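You operate a simulated robot arm through the tools that you are given. There is no shell and no other tool. Be economical: measure what you need, move in short steps, check, and stop when the job is done.

Carry out the task below with a simulated robot arm. There is one attempt and no reset: what you move stays moved.

JOB
Zip the blanket bag, press its air out and cap the valve.
Fine: both ends flat; the zip shut and the cap off while you press; the cap pushed home last.

The check looks at the end state, three seconds after you hand in, the way a careful person would. Anything else that was tipped, shoved, dropped, spilled or broken makes it a failure. Lids that push on must go on centred and level and be pressed home; caps that screw on are set level and turned clockwise until they are tight. Flat cloth is picked up by pressing the open fingertips on it (5 to 10 N) and closing them slowly along it; thin cloth reads only 2 to 8 mm in the jaws.

ROBOT AND FRAMES
A 7-joint arm with a two-finger parallel gripper on a trunk, on a base that drives. Base frame: it is fixed to the floor where the robot stands at the start and does not move with it; the origin is under the middle of the robot, x ahead of it, y to its left, z up; the surface under the hand at the start is at about z = 760. Lengths are in mm, angles in rad, forces in N, time in s.
Its first joint turns from -2.897 to 2.897 rad. Places, roughly: one puffed end of the bag [600, 0, 800]; other puffed end of the bag [500, -200, 800]; storage bag valve [500, -100, 800]; storage bag zip [500, 0, 800]; window end of the table [600, 0, 800]. Payload 3.43 kg.
Tool frame: the origin (TCP) lies between the finger pads and is the grasp point; the fingertips stand 34 mm ahead of it; z points along the fingers, y is the line along which they close. Largest opening 128 mm; finger width 24, thickness 12; the body of the gripper, 48 by 130 mm, starts 96 mm behind the TCP.
Orientation is that of the tool frame in the base frame, as [roll, pitch, yaw] about the fixed x, y, z axes, in that order (R = Rz(yaw) Ry(pitch) Rx(roll)). With the fingers straight down and closing along the base's y, the tool's x points along the base's -x, its y along +y and its z along -z.

CONTROLS
- The arm moves only by the tool step_arm. Its argument "increments" is a list of rows, each an object (a shift or turn left out is 0, a gripper value left out holds the last) with "travel": the shift along the tool's x, y, z in mm, a list of three; "dr": the turn, a rotation vector about the tool's x, y, z in rad, a list of three; "grip": the finger opening in mm, from 0 to 128. In form: [{"travel": [x, y, z], "dr": [rx, ry, rz], "grip": grip}, ...]. A call has 1 to 8 rows; each row is the pose to reach, as a shift and turn from the pose commanded when the call began, along the tool's axes at that moment. Each row takes 0.2 s and may step no farther than 50 mm and 0.15 rad from the row before; otherwise, or with a gripper value out of range, the whole call is refused. A pose out of reach is approached as far as the arm can. The call stops where the force on the tool passes 90 N (or 10 N more than at its start, if that is more) or the arm is blocked; 0.2 s more then pass. The fingers move at their own pace (about 153 mm/s each) and stop on an object; they squeeze with about 43 N. The grip force told is the motor's: it shows also when the fingers shut on nothing. Time passes only in rows, and 0.2 s behind the last, so rows that repeat a pose let the fingers close. It gives the time, the measured TCP pose, the force on the tool (base axes), the opening and the grip force at its end, in the units of the frame above (readings bear some noise), with the torque about the TCP (base axes, N m) and any sound that the robot's microphone picked up.
- Cameras (640 x 400 px; columns grow to the right, rows downward): "scene" is now at [179.1, 207.8, 1346.1]; the picture's right is [-0.38, -0.92, 0.01], its down [-0.70, 0.29, -0.65] and it looks along [0.60, -0.25, -0.76] (base axes); focal length 278 px, centre (320, 200). "wrist" rides on the gripper at [76, -11, -160] in the tool frame; the picture's right is [0.15, 0.99, 0.00], its down [-0.88, 0.13, -0.46] and it looks along [-0.45, 0.07, 0.89] (tool axes); focal length 234 px, centre (320, 200). There is no depth. A picture from a camera that has moved, and an enlarged one, comes with that camera's place and axes in the base frame and with its lens.
- get_image(camera): a new picture of that camera. No time passes.
- base_move(legs): drives the robot by 1 to 6 legs, each [ahead, turn to the left] in mm and rad, along the robot's own axes; the way and the turn of a leg run together, so that a leg with both is an arc; at most 1500 mm and 3.142 rad a leg. The arm and the cameras ride along, it lands a little off, and it stops where it bumps. It gives what a move gives.
- head_to(pan, tilt): turns the head with the scene camera to pan (to the left, within 2.094 rad either way) and tilt (down, from -0.506 to 1.204), counted from straight ahead of the robot. It gives what a move gives.
- zoom(camera, box): a new picture of the part [left, top, right, bottom] of that camera's present view, enlarged. No time passes.
- finish_job(): hands the job in; it is judged then, once.

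Go step by step. Nothing tells you exact positions but the pictures and the camera data: compare them with the known pose of the tool, close in by small moves and look again before you grip or let go. The budget is 120 turns and 78 pictures, counting those below and the enlarged ones. Unless the task says otherwise, let go and move clear before handing in, and close with one line.

The tools are called after ">>>" by a JSON object that holds its "method" and its "body". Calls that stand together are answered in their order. step_arm: Moves the arm, as the interface text tells. Its arguments: {"type":"object","properties":{"increments":{"type":"array","items":{"type":"object","properties":{"travel":{"type":"array","items":{"type":"number"}},"dr":{"type":"array","items":{"type":"number"}},"grip":{"type":"number"}}}}},"required":["increments"]} The other tools are called the same way: base_move (legs) drives the base; head_to (pan, tilt) turns the head that bears the scene camera; get_image (camera) takes a picture; zoom (camera, box) takes an enlarged picture of a part of a camera's view; finish_job () hands the job in.

At the start:

```text
clock: 0.0
tool_pos: [648.7, 91.8, 1055.6]
orientation: [-3.141, -0.002, -3.141]
ft_force: [0.4, 0.0, -0.3]
wrist_torque: [-0.01, 0.01, 0.0]
grip_width: 128.0
gripper_force: 0.0
robot x, y, heading: [0.5, 0.5, 0.002]
head pan, tilt: [-0.393, 0.846]
```

scene: 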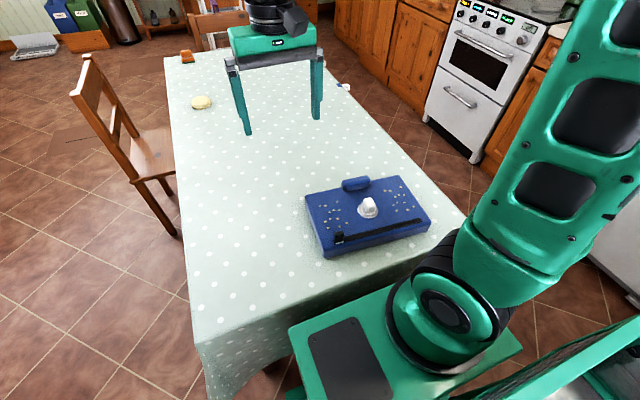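
wrist: 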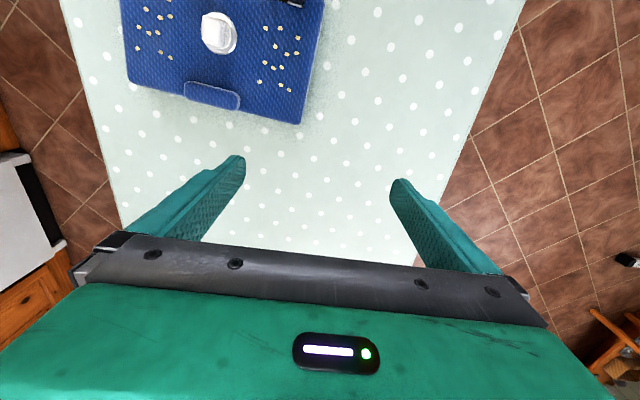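

I see the blue bag on the table with a white valve cap in the middle, a black zip slider along the near edge, and a blue roll (handle) on the far side. I'll zoom in for detail.

>>> {"method": "zoom", "body": {"camera": "scene", "box": [290, 160, 450, 260]}}

>>> {"method": "zoom", "body": {"camera": "scene", "box": [160, 40, 360, 165]}}

```text
4.00 times, centred on (370, 210) of scene
camera zoom: at [179.1, 207.8, 1346.1], right [-0.38, -0.92, 0.01], down [-0.7, 0.29, -0.65], along [0.6, -0.25, -0.76], focal length 1111 px, centre (120, 160)
```

zoom: 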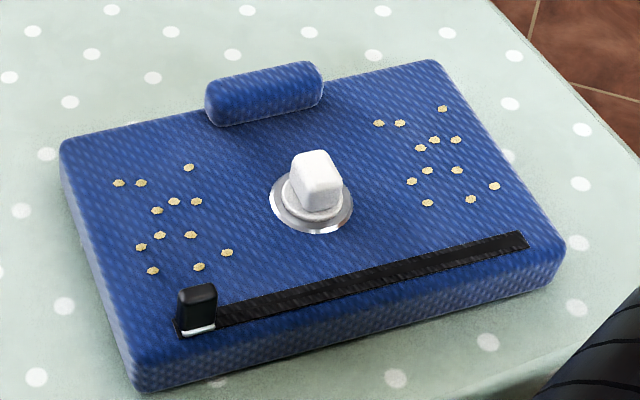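

```text
3.20 times, centred on (260, 102) of scene
camera zoom: at [179.1, 207.8, 1346.1], right [-0.38, -0.92, 0.01], down [-0.7, 0.29, -0.65], along [0.6, -0.25, -0.76], focal length 888 px, centre (512, 512)
```

zoom: 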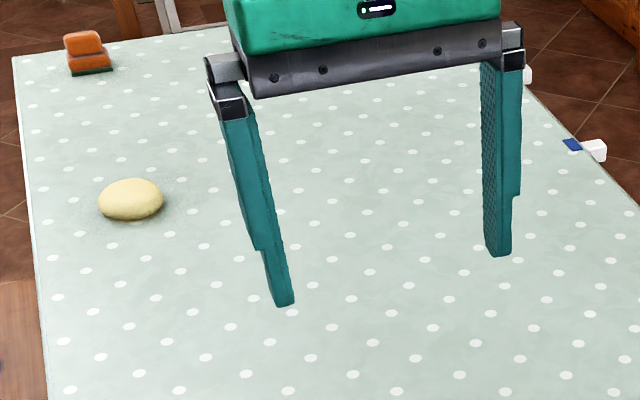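

The slider is at about (476, 37), the track's other end at about (456, -172) and the valve at about (528, -66). All of these are too close to the robot, so I'll back the base up and look again.

>>> {"method": "base_move", "body": {"legs": [[-220, 0]]}}

>>> {"method": "get_image", "body": {"camera": "scene"}}

>>> {"method": "get_image", "body": {"camera": "wrist"}}

```text
clock: 1.7
tool_pos: [413.3, 93.0, 1061.7]
orientation: [-3.141, 0.012, -3.141]
ft_force: [0.6, 0.2, -0.9]
wrist_torque: [-0.01, 0.04, -0.01]
grip_width: 127.8
gripper_force: 0.1
robot x, y, heading: [-220.4, 0.2, 0.001]
head pan, tilt: [-0.393, 0.846]
```

```text
73 pictures are left
camera scene: at [-42.3, 207.9, 1346.1], right [-0.38, -0.92, 0.01], down [-0.7, 0.29, -0.65], along [0.6, -0.25, -0.76], focal length 278 px, centre (320, 200)
```

scene: 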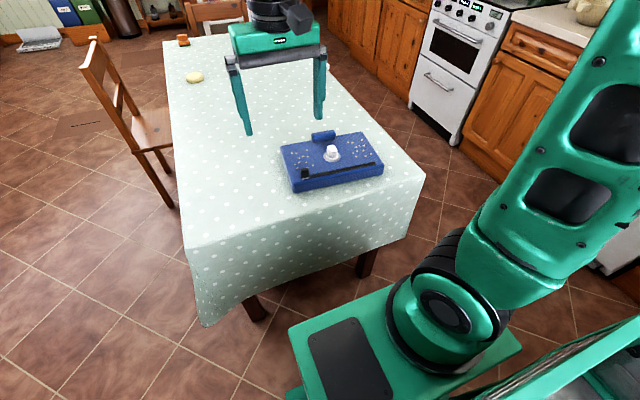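

```text
72 pictures are left
camera wrist: at [336.1, 81.9, 1221.8], right [-0.15, 0.99, 0.0], down [0.88, 0.13, 0.47], along [0.46, 0.07, -0.88], focal length 234 px, centre (320, 200)
```

wrist: 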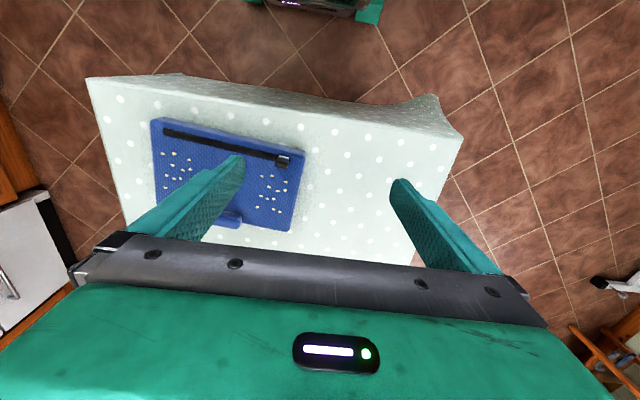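

The robot has backed off. I'll zoom in on the bag with both cameras to triangulate the positions.

>>> {"method": "zoom", "body": {"camera": "scene", "box": [270, 120, 398, 200]}}

>>> {"method": "zoom", "body": {"camera": "wrist", "box": [140, 110, 332, 230]}}

```text
5.00 times, centred on (334, 160) of scene
camera zoom: at [-42.3, 207.9, 1346.1], right [-0.38, -0.92, 0.01], down [-0.7, 0.29, -0.65], along [0.6, -0.25, -0.76], focal length 1388 px, centre (250, 400)
```

zoom: 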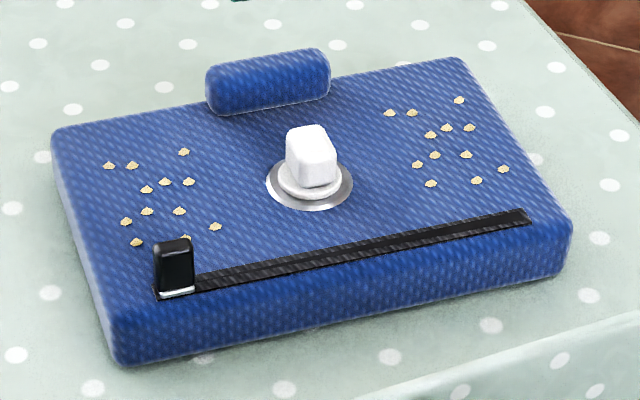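

```text
3.33 times, centred on (236, 170) of wrist
camera zoom: at [336.1, 81.9, 1221.8], right [-0.15, 0.99, 0.0], down [0.88, 0.13, 0.47], along [0.46, 0.07, -0.88], focal length 781 px, centre (600, 300)
```

zoom: 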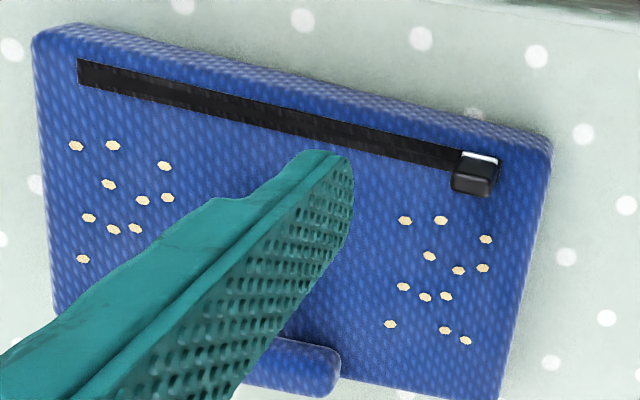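

The slider base is at about (475, 37) with the bag's top at z≈802 and the slider's top at about z 830. The bag is yawed about -0.09 rad. I'll move above the slider.

>>> {"method": "step_arm", "body": {"increments": [{"travel": [-20, -20, 35], "dr": [0, 0, 0.03], "grip": 60}, {"travel": [-40, -40, 70], "dr": [0, 0, 0.06]}, {"travel": [-60, -55, 110], "dr": [0, 0, 0.09]}, {"travel": [-60, -55, 140], "dr": [0, 0, 0.09]}, {"travel": [-60, -55, 140], "dr": [0, 0, 0.09]}]}}

>>> {"method": "get_image", "body": {"camera": "wrist"}}

>>> {"method": "zoom", "body": {"camera": "scene", "box": [230, 80, 390, 200]}}

```text
clock: 2.9
tool_pos: [462.2, 36.1, 930.8]
orientation: [3.141, 0.025, 3.053]
ft_force: [-1.0, 0.0, 0.4]
wrist_torque: [0.03, 0.01, -0.02]
grip_width: 59.9
gripper_force: 0.1
robot x, y, heading: [-221.8, 3.3, -0.001]
head pan, tilt: [-0.393, 0.846]
```

```text
69 pictures are left
camera wrist: at [382.7, 32.6, 1089.6], right [-0.06, 1.0, 0.0], down [0.88, 0.05, 0.48], along [0.48, 0.03, -0.88], focal length 234 px, centre (320, 200)
```

wrist: 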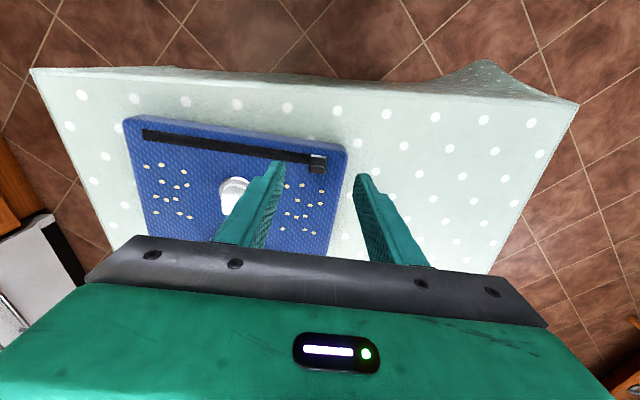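

```text
3.33 times, centred on (310, 140) of scene
camera zoom: at [-42.2, 207.8, 1346.1], right [-0.38, -0.92, 0.01], down [-0.7, 0.29, -0.65], along [0.6, -0.25, -0.76], focal length 926 px, centre (353, 400)
```

zoom: 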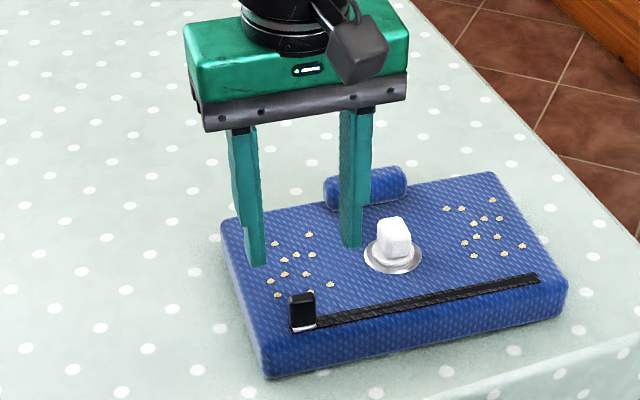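

The tool is tilted slightly, so I'll correct the pitch and move over the slider at about (482, 37), staying above it.

>>> {"method": "step_arm", "body": {"increments": [{"travel": [-20, 1, 30], "dr": [0, 0.025, 0]}, {"travel": [-20, 1, 45], "dr": [0, 0.025, 0]}, {"travel": [-20, 1, 45], "dr": [0, 0.025, 0]}]}}

>>> {"method": "zoom", "body": {"camera": "wrist", "box": [160, 100, 480, 300]}}

>>> {"method": "zoom", "body": {"camera": "scene", "box": [270, 120, 398, 200]}}

```text
clock: 3.7
tool_pos: [485.0, 35.9, 886.5]
orientation: [3.139, 0.0, 3.053]
ft_force: [-0.3, -0.9, -0.7]
wrist_torque: [0.02, -0.01, 0.01]
grip_width: 60.1
gripper_force: 0.0
robot x, y, heading: [-219.7, 1.1, 0.003]
head pan, tilt: [-0.393, 0.846]
```

```text
2.00 times, centred on (320, 200) of wrist
camera zoom: at [408.2, 32.3, 1047.0], right [-0.06, 1.0, 0.0], down [0.89, 0.05, 0.46], along [0.45, 0.03, -0.89], focal length 468 px, centre (320, 200)
```

zoom: 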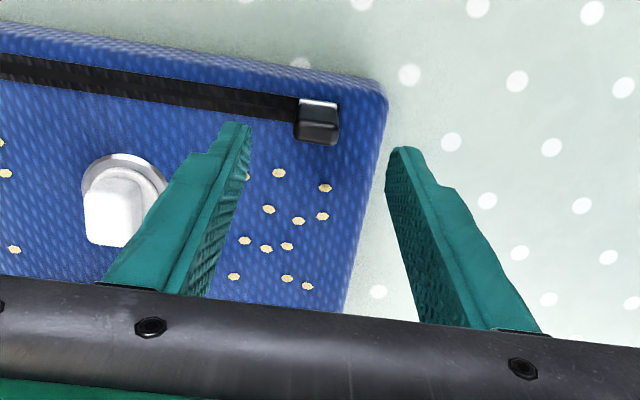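

```text
5.00 times, centred on (334, 160) of scene
camera zoom: at [-42.2, 207.8, 1346.1], right [-0.38, -0.92, 0.01], down [-0.7, 0.29, -0.65], along [0.6, -0.25, -0.76], focal length 1388 px, centre (250, 400)
```

zoom: 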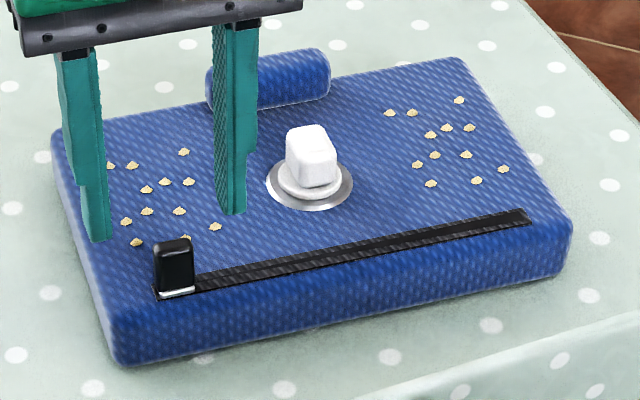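

The slider is centred at about (481, 36). I'll descend to TCP z≈842 and close gently.

>>> {"method": "step_arm", "body": {"increments": [{"travel": [4, 0, 22]}, {"travel": [4, 0, 44]}, {"travel": [4, 0, 44]}, {"travel": [4, 0, 44], "grip": 30}, {"travel": [4, 0, 44], "grip": 10}, {"travel": [4, 0, 44], "grip": 10}]}}

>>> {"method": "zoom", "body": {"camera": "scene", "box": [270, 120, 398, 200]}}

```text
clock: 5.1
tool_pos: [480.0, 37.0, 842.3]
orientation: [3.14, -0.002, 3.053]
ft_force: [0.4, -2.8, -0.6]
wrist_torque: [-0.33, -0.05, -0.31]
grip_width: 20.7
gripper_force: 43.1
robot x, y, heading: [-223.0, 2.3, -0.002]
head pan, tilt: [-0.393, 0.846]
```

```text
5.00 times, centred on (334, 160) of scene
camera zoom: at [-42.0, 207.7, 1346.1], right [-0.38, -0.92, 0.01], down [-0.7, 0.29, -0.65], along [0.6, -0.25, -0.76], focal length 1388 px, centre (250, 400)
```

zoom: 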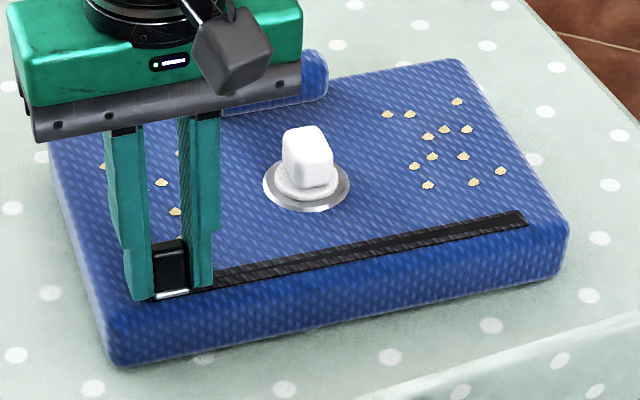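

The slider is gripped. I'll pull it along the track in small steps and watch the force.

>>> {"method": "step_arm", "body": {"increments": [{"travel": [0, -10, 0]}, {"travel": [0, -20, 0]}, {"travel": [0, -30, 0]}, {"travel": [0, -40, 0]}, {"travel": [0, -50, 0]}]}}

>>> {"method": "zoom", "body": {"camera": "scene", "box": [270, 120, 398, 200]}}

```text
clock: 6.3
tool_pos: [475.7, -13.0, 844.4]
orientation: [3.139, -0.001, 3.05]
ft_force: [-1.5, 0.8, -0.7]
wrist_torque: [-0.04, 0.27, -0.13]
grip_width: 20.7
gripper_force: 43.2
robot x, y, heading: [-220.6, 3.0, 0.002]
head pan, tilt: [-0.393, 0.846]
```

```text
5.00 times, centred on (334, 160) of scene
camera zoom: at [-42.0, 207.9, 1346.1], right [-0.38, -0.92, 0.01], down [-0.7, 0.29, -0.65], along [0.6, -0.25, -0.76], focal length 1388 px, centre (250, 400)
```

zoom: 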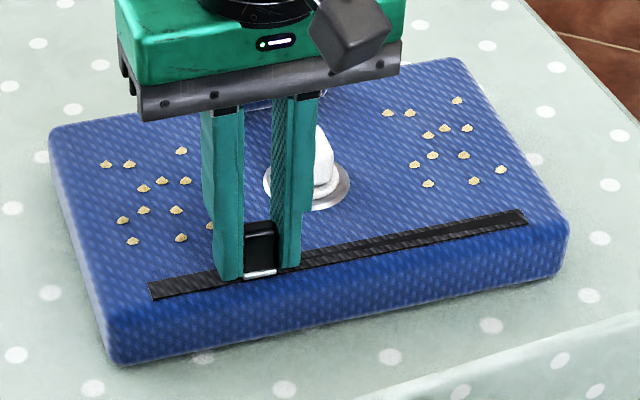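

The slider runs with very little force, so I'll carry on towards the right end.

>>> {"method": "step_arm", "body": {"increments": [{"travel": [0, -17, 0]}, {"travel": [0, -34, 0]}, {"travel": [0, -51, 0]}, {"travel": [0, -68, 0]}, {"travel": [0, -85, 0]}, {"travel": [0, -102, 0]}, {"travel": [0, -119, 0]}, {"travel": [0, -130, 0]}]}}

>>> {"method": "zoom", "body": {"camera": "scene", "box": [270, 120, 398, 200]}}

```text
clock: 8.1
tool_pos: [465.4, -142.9, 841.5]
orientation: [3.139, 0.0, 3.05]
ft_force: [-0.6, -0.1, 1.6]
wrist_torque: [-0.21, 0.15, -0.13]
grip_width: 20.7
gripper_force: 43.3
robot x, y, heading: [-223.6, -0.2, 0.002]
head pan, tilt: [-0.393, 0.846]
```

```text
5.00 times, centred on (334, 160) of scene
camera zoom: at [-42.2, 207.8, 1346.1], right [-0.38, -0.92, 0.01], down [-0.7, 0.29, -0.65], along [0.6, -0.25, -0.76], focal length 1388 px, centre (250, 400)
```

zoom: 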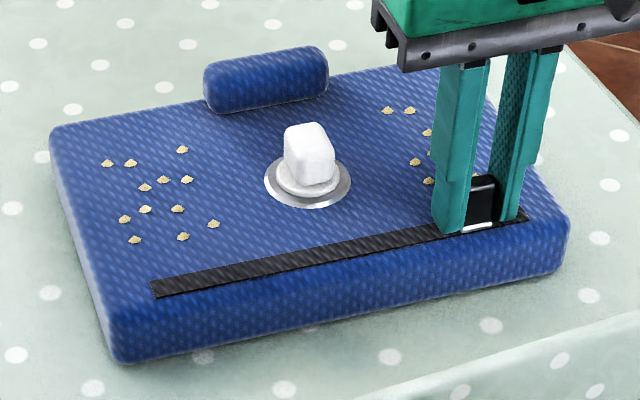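

There are about 20 mm left. I'll take small steps until it stops.

>>> {"method": "step_arm", "body": {"increments": [{"travel": [0, -5, 0]}, {"travel": [0, -10, 0]}, {"travel": [0, -14, 0]}, {"travel": [0, -17, 0]}, {"travel": [0, -20, 0]}]}}

>>> {"method": "zoom", "body": {"camera": "scene", "box": [270, 120, 398, 200]}}

```text
clock: 9.3
tool_pos: [462.7, -162.2, 843.6]
orientation: [3.139, 0.0, 3.051]
ft_force: [2.9, 0.4, 0.7]
wrist_torque: [-0.2, -0.66, -0.1]
grip_width: 20.4
gripper_force: 43.0
robot x, y, heading: [-220.9, 1.8, 0.004]
head pan, tilt: [-0.393, 0.846]
```

```text
5.00 times, centred on (334, 160) of scene
camera zoom: at [-42.0, 207.8, 1346.1], right [-0.38, -0.92, 0.01], down [-0.7, 0.29, -0.65], along [0.6, -0.25, -0.76], focal length 1388 px, centre (250, 400)
```

zoom: 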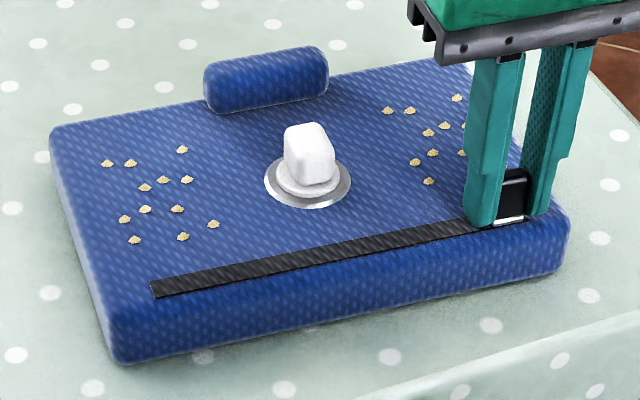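

It is nearly there. I'll nudge it a few mm more to find the end stop.

>>> {"method": "step_arm", "body": {"increments": [{"travel": [0, -1.5, 0]}, {"travel": [0, -3, 0]}, {"travel": [0, -4.5, 0]}, {"travel": [0, -4.5, 0]}]}}

>>> {"method": "zoom", "body": {"camera": "scene", "box": [270, 120, 398, 200]}}

```text
clock: 10.3
tool_pos: [462.3, -166.6, 841.9]
orientation: [3.14, -0.002, 3.052]
ft_force: [0.2, 2.9, 0.5]
wrist_torque: [-0.09, -0.27, 0.17]
grip_width: 20.9
gripper_force: 43.4
robot x, y, heading: [-218.5, 1.0, 0.003]
head pan, tilt: [-0.393, 0.846]
```

```text
5.00 times, centred on (334, 160) of scene
camera zoom: at [-42.1, 207.9, 1346.0], right [-0.38, -0.92, 0.01], down [-0.7, 0.29, -0.65], along [0.6, -0.25, -0.76], focal length 1388 px, centre (250, 400)
```

zoom: 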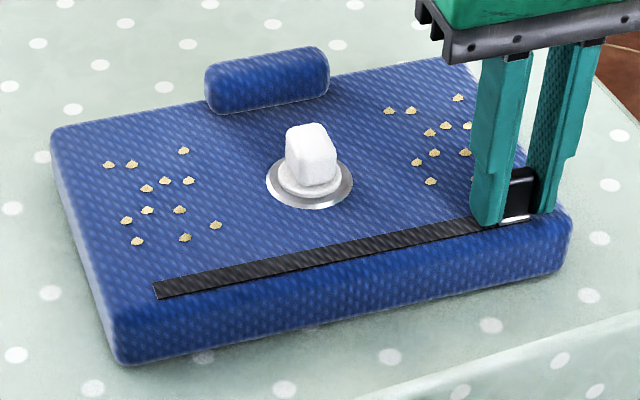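

The bag just began to move with the slider, so the zip is at its stop. I'll release it, rise and move over toward the valve.

>>> {"method": "step_arm", "body": {"increments": [{"travel": [0, 0, 0], "grip": 40}, {"travel": [0, 0, 0], "grip": 50}, {"travel": [0, 0, -40]}, {"travel": [0, 0, -80]}, {"travel": [-15, 40, -80], "grip": 70}, {"travel": [-30, 80, -80]}, {"travel": [-30, 80, -80]}]}}

>>> {"method": "zoom", "body": {"camera": "wrist", "box": [160, 80, 480, 280]}}

>>> {"method": "zoom", "body": {"camera": "scene", "box": [270, 120, 398, 200]}}

```text
clock: 11.9
tool_pos: [500.0, -90.8, 921.4]
orientation: [3.138, 0.0, 3.053]
ft_force: [-0.2, -0.6, 1.1]
wrist_torque: [0.0, 0.0, 0.02]
grip_width: 69.9
gripper_force: 0.0
robot x, y, heading: [-220.0, -0.7, 0.003]
head pan, tilt: [-0.393, 0.846]
```

```text
2.00 times, centred on (320, 180) of wrist
camera zoom: at [423.6, -93.8, 1082.5], right [-0.06, 1.0, 0.0], down [0.89, 0.05, 0.46], along [0.45, 0.03, -0.89], focal length 468 px, centre (320, 240)
```

zoom: 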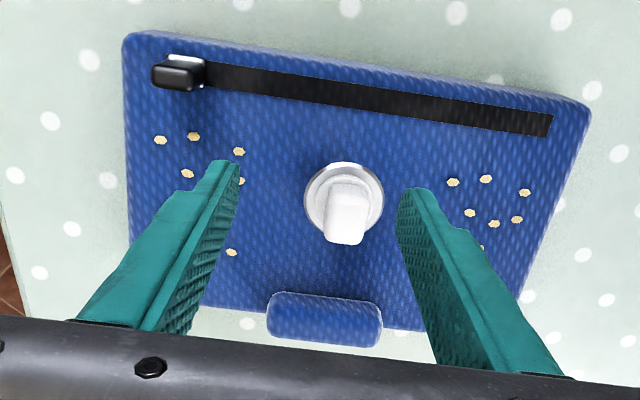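

```text
5.00 times, centred on (334, 160) of scene
camera zoom: at [-42.2, 207.8, 1346.1], right [-0.38, -0.92, 0.01], down [-0.7, 0.29, -0.65], along [0.6, -0.25, -0.76], focal length 1388 px, centre (250, 400)
```

zoom: 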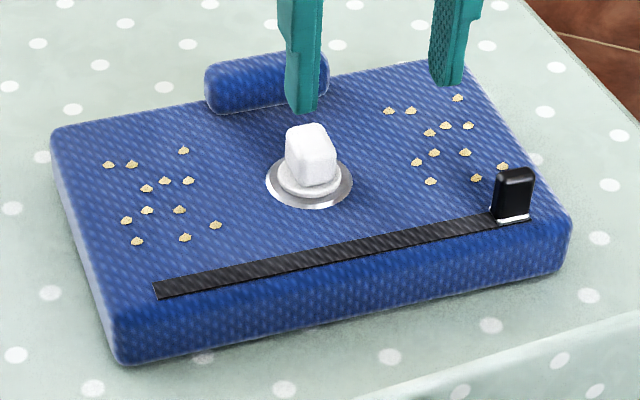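

The zip is shut. I'll centre over the cap at about (533, -70) and check before gripping.

>>> {"method": "step_arm", "body": {"increments": [{"travel": [-16, 12, 0]}, {"travel": [-31, 24, 20]}, {"travel": [-31, 24, 40]}, {"travel": [-31, 24, 40]}]}}

>>> {"method": "zoom", "body": {"camera": "wrist", "box": [160, 80, 480, 280]}}

>>> {"method": "zoom", "body": {"camera": "scene", "box": [270, 110, 398, 190]}}

```text
clock: 12.9
tool_pos: [532.6, -68.4, 881.8]
orientation: [3.139, 0.0, 3.053]
ft_force: [-0.2, 0.1, 0.0]
wrist_torque: [0.02, 0.02, 0.02]
grip_width: 69.8
gripper_force: 0.1
robot x, y, heading: [-219.5, 2.1, 0.001]
head pan, tilt: [-0.393, 0.846]
```

```text
2.00 times, centred on (320, 180) of wrist
camera zoom: at [456.9, -72.9, 1042.9], right [-0.06, 1.0, 0.0], down [0.89, 0.05, 0.46], along [0.45, 0.03, -0.89], focal length 468 px, centre (320, 240)
```

zoom: 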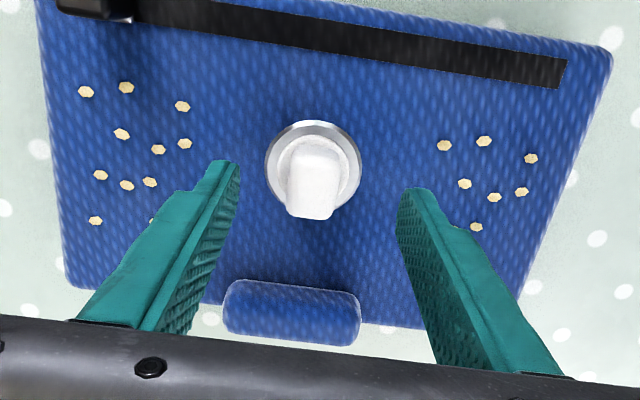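

```text
5.00 times, centred on (334, 150) of scene
camera zoom: at [-42.1, 207.8, 1346.1], right [-0.38, -0.92, 0.01], down [-0.7, 0.29, -0.65], along [0.6, -0.25, -0.76], focal length 1388 px, centre (250, 450)
```

zoom: 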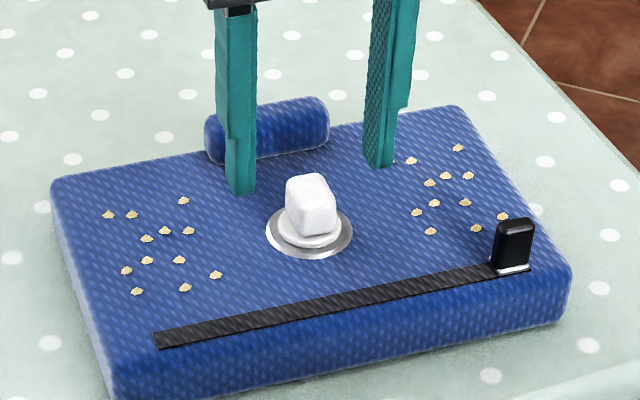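

The cap centre is at about (534.5, -70.8). I'll descend and grip the knob.

>>> {"method": "step_arm", "body": {"increments": [{"travel": [-2, -2, 18]}, {"travel": [-2, -2, 34]}, {"travel": [-2, -2, 34]}, {"travel": [-2, -2, 34], "grip": 40}, {"travel": [-2, -2, 34], "grip": 10}, {"travel": [-2, -2, 34], "grip": 10}]}}

>>> {"method": "zoom", "body": {"camera": "scene", "box": [270, 110, 398, 190]}}

```text
clock: 14.3
tool_pos: [534.8, -71.4, 849.6]
orientation: [3.139, -0.002, 3.05]
ft_force: [-0.1, -4.4, -1.2]
wrist_torque: [-0.25, 0.03, -0.03]
grip_width: 22.8
gripper_force: 42.9
robot x, y, heading: [-221.0, 2.4, 0.009]
head pan, tilt: [-0.393, 0.846]
```

```text
5.00 times, centred on (334, 150) of scene
camera zoom: at [-42.1, 207.7, 1346.1], right [-0.38, -0.92, 0.01], down [-0.7, 0.29, -0.65], along [0.6, -0.25, -0.76], focal length 1388 px, centre (250, 450)
```

zoom: 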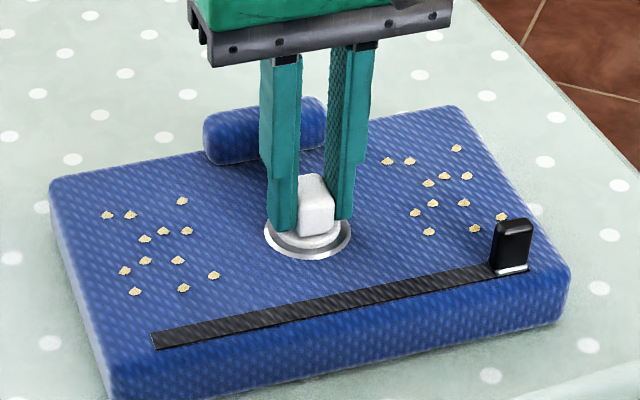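

The knob is gripped at TCP (534.8, -71.4, 849.6). I'll pull it straight up slowly.

>>> {"method": "step_arm", "body": {"increments": [{"travel": [0, 0, -4]}, {"travel": [0, 0, -8]}, {"travel": [0, 0, -16]}, {"travel": [0, 0, -30]}, {"travel": [0, 0, -50]}, {"travel": [0, 0, -50]}]}}

>>> {"method": "zoom", "body": {"camera": "scene", "box": [270, 110, 398, 190]}}

>>> {"method": "get_image", "body": {"camera": "wrist"}}

```text
clock: 15.7
tool_pos: [534.2, -69.5, 899.9]
orientation: [3.14, 0.0, 3.054]
ft_force: [0.6, 0.9, 0.5]
wrist_torque: [0.01, -0.02, -0.03]
grip_width: 22.6
gripper_force: 42.9
robot x, y, heading: [-216.6, 1.9, 0.003]
head pan, tilt: [-0.393, 0.846]
```

```text
5.00 times, centred on (334, 150) of scene
camera zoom: at [-42.1, 207.8, 1346.1], right [-0.38, -0.92, 0.01], down [-0.7, 0.29, -0.65], along [0.6, -0.25, -0.76], focal length 1388 px, centre (250, 450)
```

zoom: 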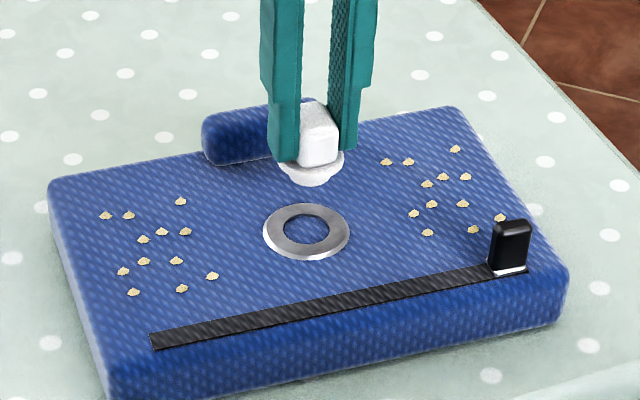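

```text
54 pictures are left
camera wrist: at [458.5, -74.5, 1059.4], right [-0.06, 1.0, 0.0], down [0.89, 0.05, 0.46], along [0.45, 0.03, -0.89], focal length 234 px, centre (320, 200)
```

wrist: 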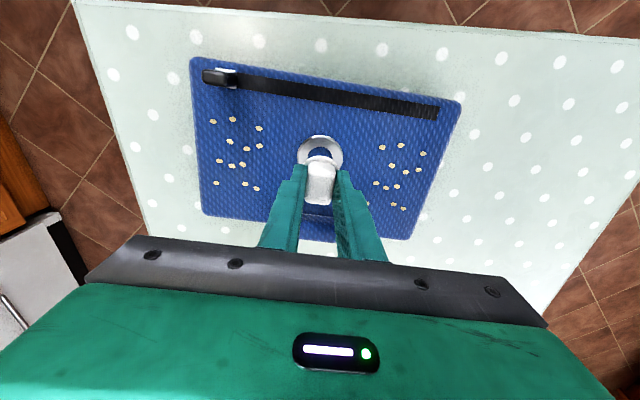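

The cap is off and held. I'll carry it left of the bag to the bare table at about (560, 150).

>>> {"method": "step_arm", "body": {"increments": [{"travel": [0, 44, 0]}, {"travel": [0, 88, 0]}, {"travel": [0, 132, 0]}, {"travel": [0, 176, 0]}, {"travel": [0, 220, 0]}, {"travel": [0, 220, 30]}, {"travel": [0, 220, 60]}, {"travel": [0, 220, 60]}]}}

>>> {"method": "zoom", "body": {"camera": "scene", "box": [220, 90, 380, 190]}}

```text
clock: 17.5
tool_pos: [552.6, 148.4, 839.3]
orientation: [3.14, -0.001, 3.052]
ft_force: [0.0, -0.4, -0.6]
wrist_torque: [0.0, -0.04, 0.0]
grip_width: 22.8
gripper_force: 43.2
robot x, y, heading: [-225.3, 3.5, -0.001]
head pan, tilt: [-0.393, 0.846]
```

```text
4.00 times, centred on (300, 140) of scene
camera zoom: at [-42.1, 207.8, 1346.1], right [-0.38, -0.92, 0.01], down [-0.7, 0.29, -0.65], along [0.6, -0.25, -0.76], focal length 1111 px, centre (400, 440)
```

zoom: 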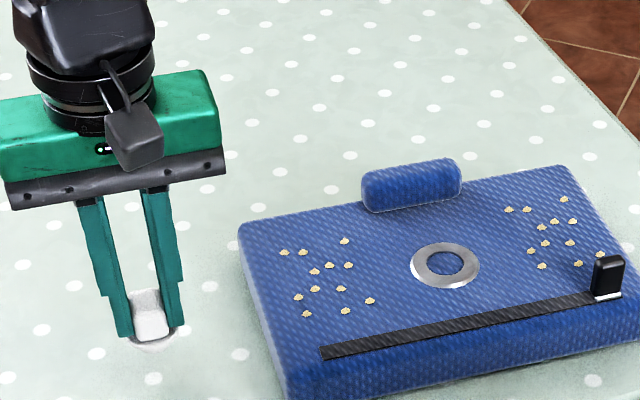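

Now I'll lower it gently until it touches the table.

>>> {"method": "step_arm", "body": {"increments": [{"travel": [0, 0, 5]}, {"travel": [0, 0, 10]}, {"travel": [0, 0, 15]}, {"travel": [0, 0, 18]}]}}

>>> {"method": "zoom", "body": {"camera": "scene", "box": [228, 145, 292, 185]}}

```text
clock: 18.5
tool_pos: [553.5, 147.9, 821.5]
orientation: [3.14, -0.001, 3.051]
ft_force: [0.2, 0.8, -0.7]
wrist_torque: [0.02, 0.02, 0.02]
grip_width: 22.6
gripper_force: 43.0
robot x, y, heading: [-219.7, 3.6, 0.001]
head pan, tilt: [-0.393, 0.846]
```

```text
10.00 times, centred on (260, 165) of scene
camera zoom: at [-42.1, 207.8, 1346.1], right [-0.38, -0.92, 0.01], down [-0.7, 0.29, -0.65], along [0.6, -0.25, -0.76], focal length 2776 px, centre (920, 550)
```

zoom: 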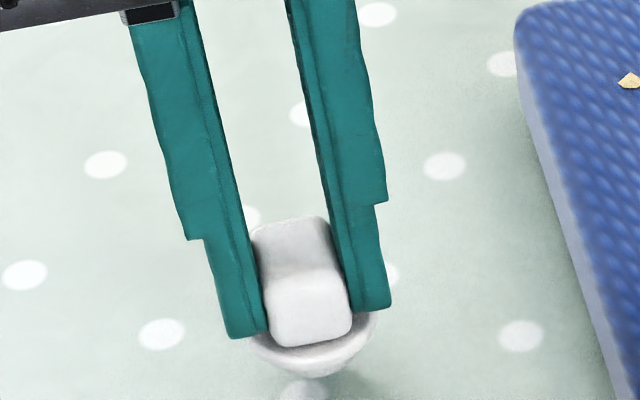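

>>> {"method": "step_arm", "body": {"increments": [{"travel": [0, 0, 2]}, {"travel": [0, 0, 4]}, {"travel": [0, 0, 6]}]}}

>>> {"method": "step_arm", "body": {"increments": [{"travel": [0, 0, 1.5]}, {"travel": [0, 0, 3]}]}}

>>> {"method": "zoom", "body": {"camera": "scene", "box": [228, 145, 292, 185]}}

```text
clock: 19.3
tool_pos: [554.1, 147.7, 815.6]
orientation: [3.14, 0.001, 3.053]
ft_force: [-0.1, 0.6, -0.7]
wrist_torque: [0.01, 0.01, -0.01]
grip_width: 22.7
gripper_force: 43.2
robot x, y, heading: [-219.6, 1.8, 0.003]
head pan, tilt: [-0.393, 0.846]
```

```text
clock: 19.9
tool_pos: [554.8, 148.9, 812.2]
orientation: [3.14, 0.0, 3.052]
ft_force: [0.5, 0.8, -0.2]
wrist_torque: [0.04, 0.01, -0.01]
grip_width: 22.8
gripper_force: 42.7
robot x, y, heading: [-220.4, 3.4, 0.002]
head pan, tilt: [-0.393, 0.846]
```

```text
10.00 times, centred on (260, 165) of scene
camera zoom: at [-42.1, 207.8, 1346.1], right [-0.38, -0.92, 0.01], down [-0.7, 0.29, -0.65], along [0.6, -0.25, -0.76], focal length 2776 px, centre (920, 550)
```

zoom: 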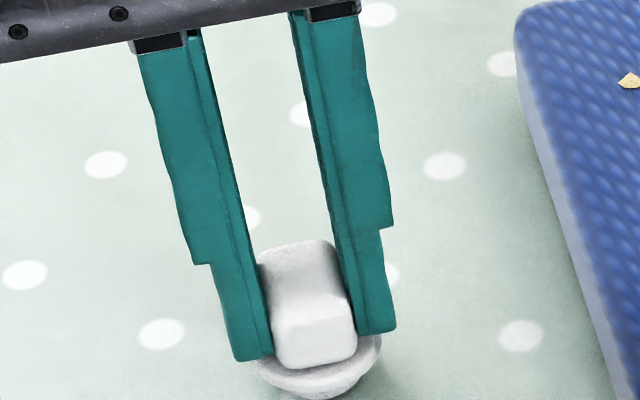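

Still no contact, so I'll continue in small steps.

>>> {"method": "step_arm", "body": {"increments": [{"travel": [0, 0, 1.5]}, {"travel": [0, 0, 3]}]}}

>>> {"method": "step_arm", "body": {"increments": [{"travel": [0, 0, 1.0]}, {"travel": [0, 0, 2]}]}}

```text
clock: 20.5
tool_pos: [554.5, 146.8, 810.1]
orientation: [3.138, 0.003, 3.053]
ft_force: [-4.7, -1.7, 19.7]
wrist_torque: [-0.12, 0.16, 0.0]
grip_width: 22.5
gripper_force: 43.6
robot x, y, heading: [-220.2, -2.9, 0.002]
head pan, tilt: [-0.393, 0.846]
```

```text
clock: 21.1
tool_pos: [554.5, 147.9, 810.3]
orientation: [3.137, 0.005, 3.053]
ft_force: [-4.1, -3.0, 49.9]
wrist_torque: [-0.23, 0.13, -0.01]
grip_width: 22.4
gripper_force: 43.3
robot x, y, heading: [-219.2, 2.9, 0.004]
head pan, tilt: [-0.393, 0.846]
```

It made contact at TCP z≈810. I'll ease up to unload it, then release.

>>> {"method": "step_arm", "body": {"increments": [{"travel": [0, 0, -2]}, {"travel": [0, 0, -3]}, {"travel": [0, 0, -3]}]}}

>>> {"method": "step_arm", "body": {"increments": [{"travel": [0, 0, 0], "grip": 26}, {"travel": [0, 0, 0], "grip": 32}, {"travel": [0, 0, 0], "grip": 45}, {"travel": [0, 0, 0], "grip": 60}, {"travel": [0, 0, -30]}, {"travel": [0, 0, -75]}, {"travel": [0, 0, -110]}, {"travel": [0, 0, -110]}]}}

>>> {"method": "zoom", "body": {"camera": "scene", "box": [212, 125, 308, 185]}}

>>> {"method": "zoom", "body": {"camera": "wrist", "box": [160, 80, 480, 280]}}

```text
clock: 21.9
tool_pos: [553.4, 148.7, 809.6]
orientation: [3.14, 0.0, 3.052]
ft_force: [9.1, 2.7, 18.0]
wrist_torque: [0.1, -0.48, 0.01]
grip_width: 22.5
gripper_force: 42.8
robot x, y, heading: [-222.3, 4.5, -0.0]
head pan, tilt: [-0.393, 0.846]
```

```text
clock: 23.7
tool_pos: [554.8, 148.6, 920.3]
orientation: [3.14, 0.0, 3.053]
ft_force: [0.1, -0.6, -0.3]
wrist_torque: [-0.02, 0.0, 0.05]
grip_width: 59.9
gripper_force: 0.0
robot x, y, heading: [-220.0, 5.2, -0.0]
head pan, tilt: [-0.393, 0.846]
```

```text
6.67 times, centred on (260, 155) of scene
camera zoom: at [-42.1, 207.8, 1346.1], right [-0.38, -0.92, 0.01], down [-0.7, 0.29, -0.65], along [0.6, -0.25, -0.76], focal length 1851 px, centre (720, 500)
```

zoom: 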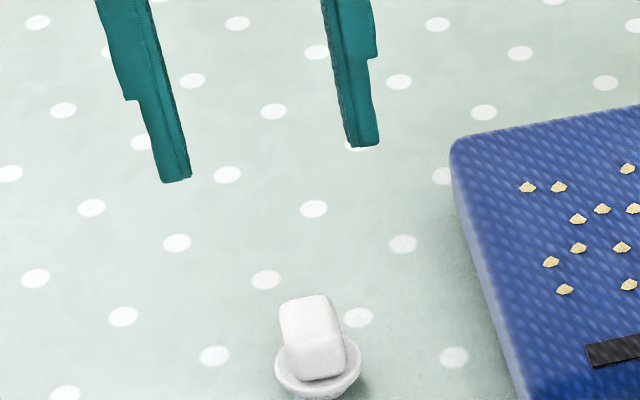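

```text
2.00 times, centred on (320, 180) of wrist
camera zoom: at [478.6, 144.5, 1081.1], right [-0.06, 1.0, 0.0], down [0.89, 0.05, 0.46], along [0.45, 0.03, -0.89], focal length 468 px, centre (320, 240)
```

zoom: 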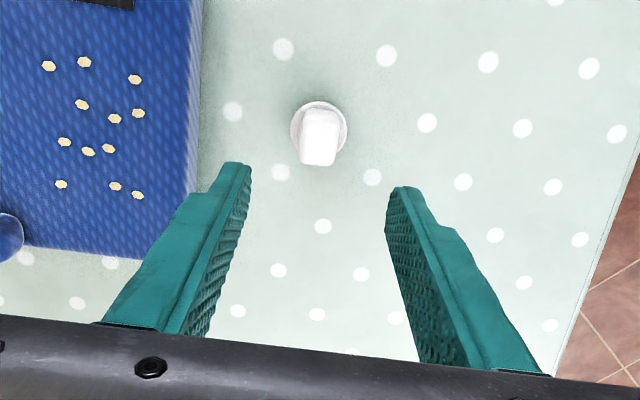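

The cap stands upright at about (554, 148). Now I'll close the fingers and move over the left puffed end at about (541, 15).

>>> {"method": "step_arm", "body": {"increments": [{"travel": [0, -45, 0], "grip": 0}, {"travel": [0, -90, 0]}, {"travel": [0, -133, 0]}, {"travel": [0, -133, 40]}, {"travel": [0, -133, 70]}, {"travel": [0, -133, 70]}]}}

>>> {"method": "zoom", "body": {"camera": "scene", "box": [260, 110, 404, 200]}}

```text
clock: 25.1
tool_pos: [543.3, 15.7, 848.7]
orientation: [3.14, -0.001, 3.053]
ft_force: [0.3, 1.0, 0.1]
wrist_torque: [0.01, 0.03, -0.04]
grip_width: 0.0
gripper_force: 32.6
robot x, y, heading: [-221.8, -1.4, 0.001]
head pan, tilt: [-0.393, 0.846]
```

```text
4.44 times, centred on (332, 155) of scene
camera zoom: at [-42.2, 207.8, 1346.1], right [-0.38, -0.92, 0.01], down [-0.7, 0.29, -0.65], along [0.6, -0.25, -0.76], focal length 1234 px, centre (267, 400)
```

zoom: 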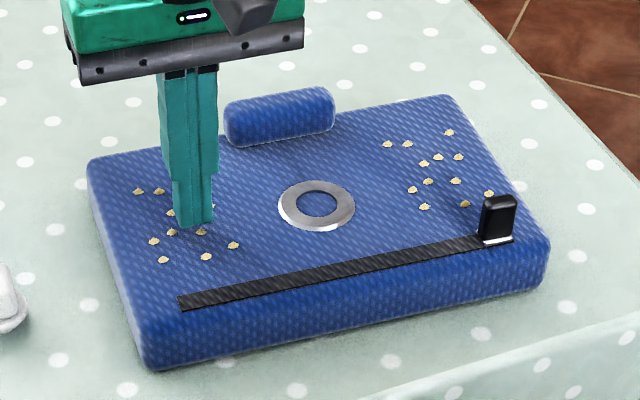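

Positioned over the middle of the left end. I'll press down in small steps.

>>> {"method": "step_arm", "body": {"increments": [{"travel": [0, 0, 4]}, {"travel": [0, 0, 8]}, {"travel": [0, 0, 11]}, {"travel": [0, 0, 14]}, {"travel": [0, 0, 17]}, {"travel": [0, 0, 17]}]}}

>>> {"method": "zoom", "body": {"camera": "scene", "box": [260, 110, 404, 200]}}

```text
clock: 26.4
tool_pos: [534.7, 15.3, 846.0]
orientation: [3.136, 0.019, 3.051]
ft_force: [0.4, -0.2, -0.2]
wrist_torque: [-0.03, 0.04, -0.01]
grip_width: 0.0
gripper_force: 33.4
robot x, y, heading: [-224.8, -0.6, 0.002]
head pan, tilt: [-0.393, 0.846]
stopped in row 6: the force on the tool passed its limit at 94 N (the readings are from after the stop); the commanded pose is now the measured one
```

```text
4.44 times, centred on (332, 155) of scene
camera zoom: at [-41.6, 207.8, 1346.0], right [-0.38, -0.92, 0.01], down [-0.7, 0.29, -0.65], along [0.6, -0.25, -0.76], focal length 1234 px, centre (267, 400)
```

zoom: 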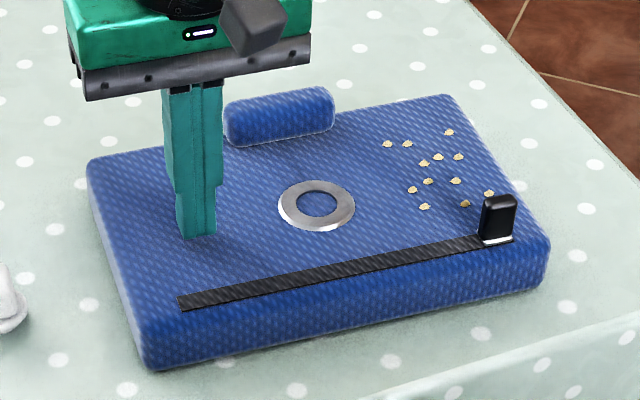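

The specks at the left end have vanished, so that end is pressed flat and nothing else moved. Now I'll rise, level the tool and go to the right end at about (526, -155).

>>> {"method": "step_arm", "body": {"increments": [{"travel": [0, 0, -40], "dr": [0, 0.018, 0]}, {"travel": [0, 0, -75], "dr": [0, 0.018, 0]}, {"travel": [-2, -45, -75], "dr": [0, 0.018, 0]}, {"travel": [-4, -90, -75], "dr": [0, 0.018, 0]}, {"travel": [-5, -135, -75], "dr": [0, 0.018, 0]}, {"travel": [-6, -170, -75], "dr": [0, 0.018, 0]}, {"travel": [-6, -170, -40], "dr": [0, 0.018, 0]}, {"travel": [-6, -170, -10], "dr": [0, 0.018, 0]}]}}

>>> {"method": "zoom", "body": {"camera": "scene", "box": [260, 110, 404, 200]}}

```text
clock: 28.2
tool_pos: [523.3, -153.6, 855.3]
orientation: [3.138, -0.001, 3.053]
ft_force: [0.1, -0.3, -0.1]
wrist_torque: [0.01, -0.02, -0.03]
grip_width: 0.0
gripper_force: 32.9
robot x, y, heading: [-223.3, 1.3, 0.001]
head pan, tilt: [-0.393, 0.846]
```

```text
4.44 times, centred on (332, 155) of scene
camera zoom: at [-42.4, 207.8, 1346.1], right [-0.38, -0.92, 0.01], down [-0.7, 0.29, -0.65], along [0.6, -0.25, -0.76], focal length 1234 px, centre (267, 400)
```

zoom: 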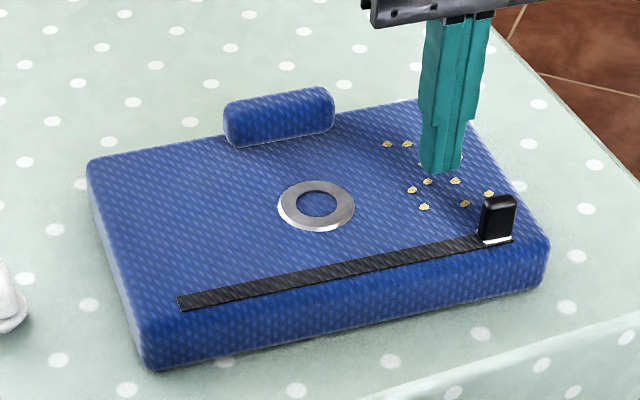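

I'll press the right end, clear of the slider.

>>> {"method": "step_arm", "body": {"increments": [{"travel": [0, 0, 8]}, {"travel": [0, 0, 14]}, {"travel": [0, 0, 17]}, {"travel": [0, 0, 20]}, {"travel": [0, 0, 22]}, {"travel": [0, 0, 22]}]}}

>>> {"method": "zoom", "body": {"camera": "scene", "box": [260, 110, 404, 200]}}

```text
clock: 29.6
tool_pos: [516.2, -155.0, 845.9]
orientation: [3.136, 0.021, 3.05]
ft_force: [0.9, -0.3, -0.3]
wrist_torque: [0.0, 0.09, 0.02]
grip_width: 0.0
gripper_force: 32.9
robot x, y, heading: [-221.9, -0.3, 0.002]
head pan, tilt: [-0.393, 0.846]
stopped in row 6: the force on the tool passed its limit at 93 N (the readings are from after the stop); the commanded pose is now the measured one
```

```text
4.44 times, centred on (332, 155) of scene
camera zoom: at [-41.7, 207.8, 1346.0], right [-0.38, -0.92, 0.01], down [-0.7, 0.29, -0.65], along [0.6, -0.25, -0.76], focal length 1234 px, centre (267, 400)
```

zoom: 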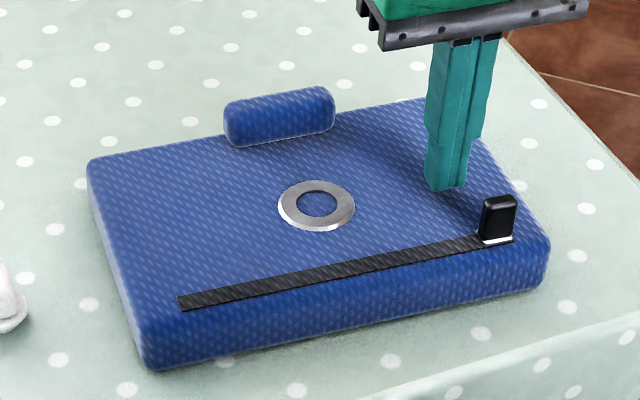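

Both ends are flat. I'll rise, level the tool and head back to the cap.

>>> {"method": "step_arm", "body": {"increments": [{"travel": [0, 0, -40], "dr": [0, 0.02, 0]}, {"travel": [0, 0, -75], "dr": [0, 0.02, 0]}, {"travel": [-2, 50, -75], "dr": [0, 0.02, 0]}, {"travel": [-4, 100, -75], "dr": [0, 0.02, 0]}, {"travel": [-6, 150, -75], "dr": [0, 0.02, 0]}, {"travel": [-8, 200, -75], "dr": [0, 0.02, 0]}, {"travel": [-10, 250, -75], "dr": [0, 0.02, 0], "grip": 60}, {"travel": [-11, 298, -75], "dr": [0, 0.02, 0]}]}}

>>> {"method": "step_arm", "body": {"increments": [{"travel": [0, 6, 20]}, {"travel": [0, 6, 35]}, {"travel": [0, 6, 35]}]}}

>>> {"method": "zoom", "body": {"camera": "wrist", "box": [160, 80, 480, 280]}}

>>> {"method": "zoom", "body": {"camera": "scene", "box": [212, 115, 372, 215]}}

```text
clock: 31.4
tool_pos: [551.7, 140.8, 922.0]
orientation: [3.136, 0.001, 3.05]
ft_force: [-0.7, 0.2, 0.6]
wrist_torque: [0.02, 0.02, -0.03]
grip_width: 60.1
gripper_force: 0.1
robot x, y, heading: [-221.1, 1.0, -0.001]
head pan, tilt: [-0.393, 0.846]
```

```text
clock: 32.2
tool_pos: [552.1, 147.3, 885.9]
orientation: [3.136, 0.001, 3.051]
ft_force: [0.5, -0.3, -0.6]
wrist_torque: [0.0, -0.03, 0.04]
grip_width: 60.1
gripper_force: 0.1
robot x, y, heading: [-219.1, -0.7, 0.005]
head pan, tilt: [-0.393, 0.846]
```

```text
2.00 times, centred on (320, 180) of wrist
camera zoom: at [476.3, 143.1, 1046.9], right [-0.06, 1.0, 0.0], down [0.89, 0.05, 0.46], along [0.45, 0.03, -0.89], focal length 468 px, centre (320, 240)
```

zoom: 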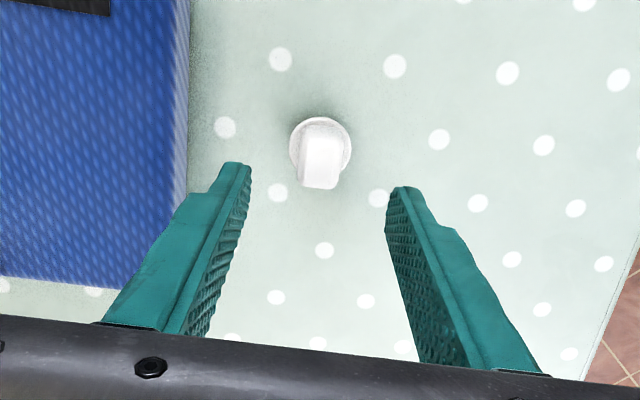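

```text
4.00 times, centred on (292, 165) of scene
camera zoom: at [-42.2, 207.8, 1346.1], right [-0.38, -0.92, 0.01], down [-0.7, 0.29, -0.65], along [0.6, -0.25, -0.76], focal length 1111 px, centre (432, 340)
```

zoom: 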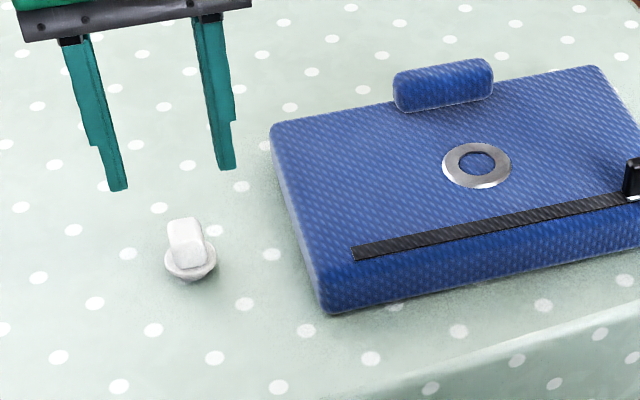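

The cap is in place. I'll descend to TCP z≈811.5 and regrip it as before.

>>> {"method": "step_arm", "body": {"increments": [{"travel": [-2, 0.5, 40], "dr": [0.004, 0, 0]}, {"travel": [-2, 0.5, 74], "dr": [0.004, 0, 0]}, {"travel": [-2, 0.5, 74], "dr": [0.004, 0, 0]}, {"travel": [-2, 0.5, 74], "dr": [0.004, 0, 0], "grip": 35}, {"travel": [-2, 0.5, 74], "dr": [0.004, 0, 0], "grip": 10}, {"travel": [-2, 0.5, 74], "dr": [0.004, 0, 0], "grip": 10}]}}

>>> {"method": "zoom", "body": {"camera": "scene", "box": [228, 145, 292, 185]}}

```text
clock: 33.6
tool_pos: [554.8, 147.6, 813.5]
orientation: [-3.14, -0.001, 3.049]
ft_force: [0.4, 0.1, -0.3]
wrist_torque: [-0.02, -0.02, 0.02]
grip_width: 22.7
gripper_force: 42.6
robot x, y, heading: [-219.2, 3.9, 0.004]
head pan, tilt: [-0.393, 0.846]
```

```text
10.00 times, centred on (260, 165) of scene
camera zoom: at [-42.2, 207.8, 1346.1], right [-0.38, -0.92, 0.01], down [-0.7, 0.29, -0.65], along [0.6, -0.25, -0.76], focal length 2776 px, centre (920, 550)
```

zoom: 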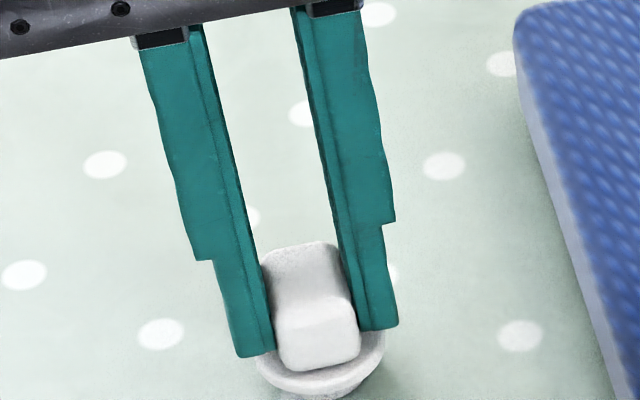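

Gripped again. I'll carry the cap back above the valve.

>>> {"method": "step_arm", "body": {"increments": [{"travel": [0, 0, -45]}, {"travel": [0, 0, -90]}, {"travel": [0, -45, -90]}, {"travel": [0, -90, -90]}, {"travel": [0, -135, -90]}, {"travel": [0, -180, -90]}, {"travel": [1, -219, -90]}, {"travel": [1, -219, -90]}]}}

>>> {"method": "step_arm", "body": {"increments": [{"travel": [0, 0, 15]}, {"travel": [0, 0, 30]}, {"travel": [0, 0, 30]}, {"travel": [0, 0, 30]}]}}

>>> {"method": "zoom", "body": {"camera": "scene", "box": [300, 130, 364, 170]}}

>>> {"method": "zoom", "body": {"camera": "wrist", "box": [240, 110, 400, 210]}}

```text
clock: 35.4
tool_pos: [534.3, -69.9, 902.7]
orientation: [3.139, 0.001, 3.05]
ft_force: [0.3, 0.1, -0.2]
wrist_torque: [0.03, 0.0, -0.04]
grip_width: 22.5
gripper_force: 42.7
robot x, y, heading: [-225.4, 2.3, 0.003]
head pan, tilt: [-0.393, 0.846]
```

```text
clock: 36.4
tool_pos: [535.6, -70.5, 872.5]
orientation: [3.141, 0.0, 3.051]
ft_force: [0.1, 0.0, -0.7]
wrist_torque: [-0.04, -0.01, 0.01]
grip_width: 22.7
gripper_force: 42.5
robot x, y, heading: [-217.7, 2.1, -0.0]
head pan, tilt: [-0.393, 0.846]
```

```text
10.00 times, centred on (332, 150) of scene
camera zoom: at [-42.2, 207.8, 1346.1], right [-0.38, -0.92, 0.01], down [-0.7, 0.29, -0.65], along [0.6, -0.25, -0.76], focal length 2776 px, centre (200, 700)
```

zoom: 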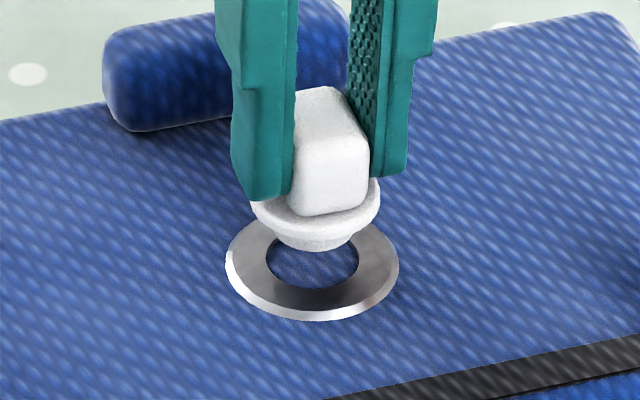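

```text
4.00 times, centred on (320, 160) of wrist
camera zoom: at [457.8, -73.3, 1033.4], right [-0.06, 1.0, 0.0], down [0.89, 0.05, 0.46], along [0.45, 0.03, -0.89], focal length 937 px, centre (320, 360)
```

zoom: 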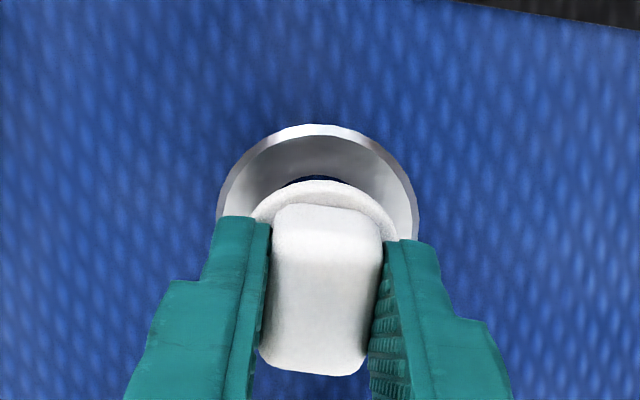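

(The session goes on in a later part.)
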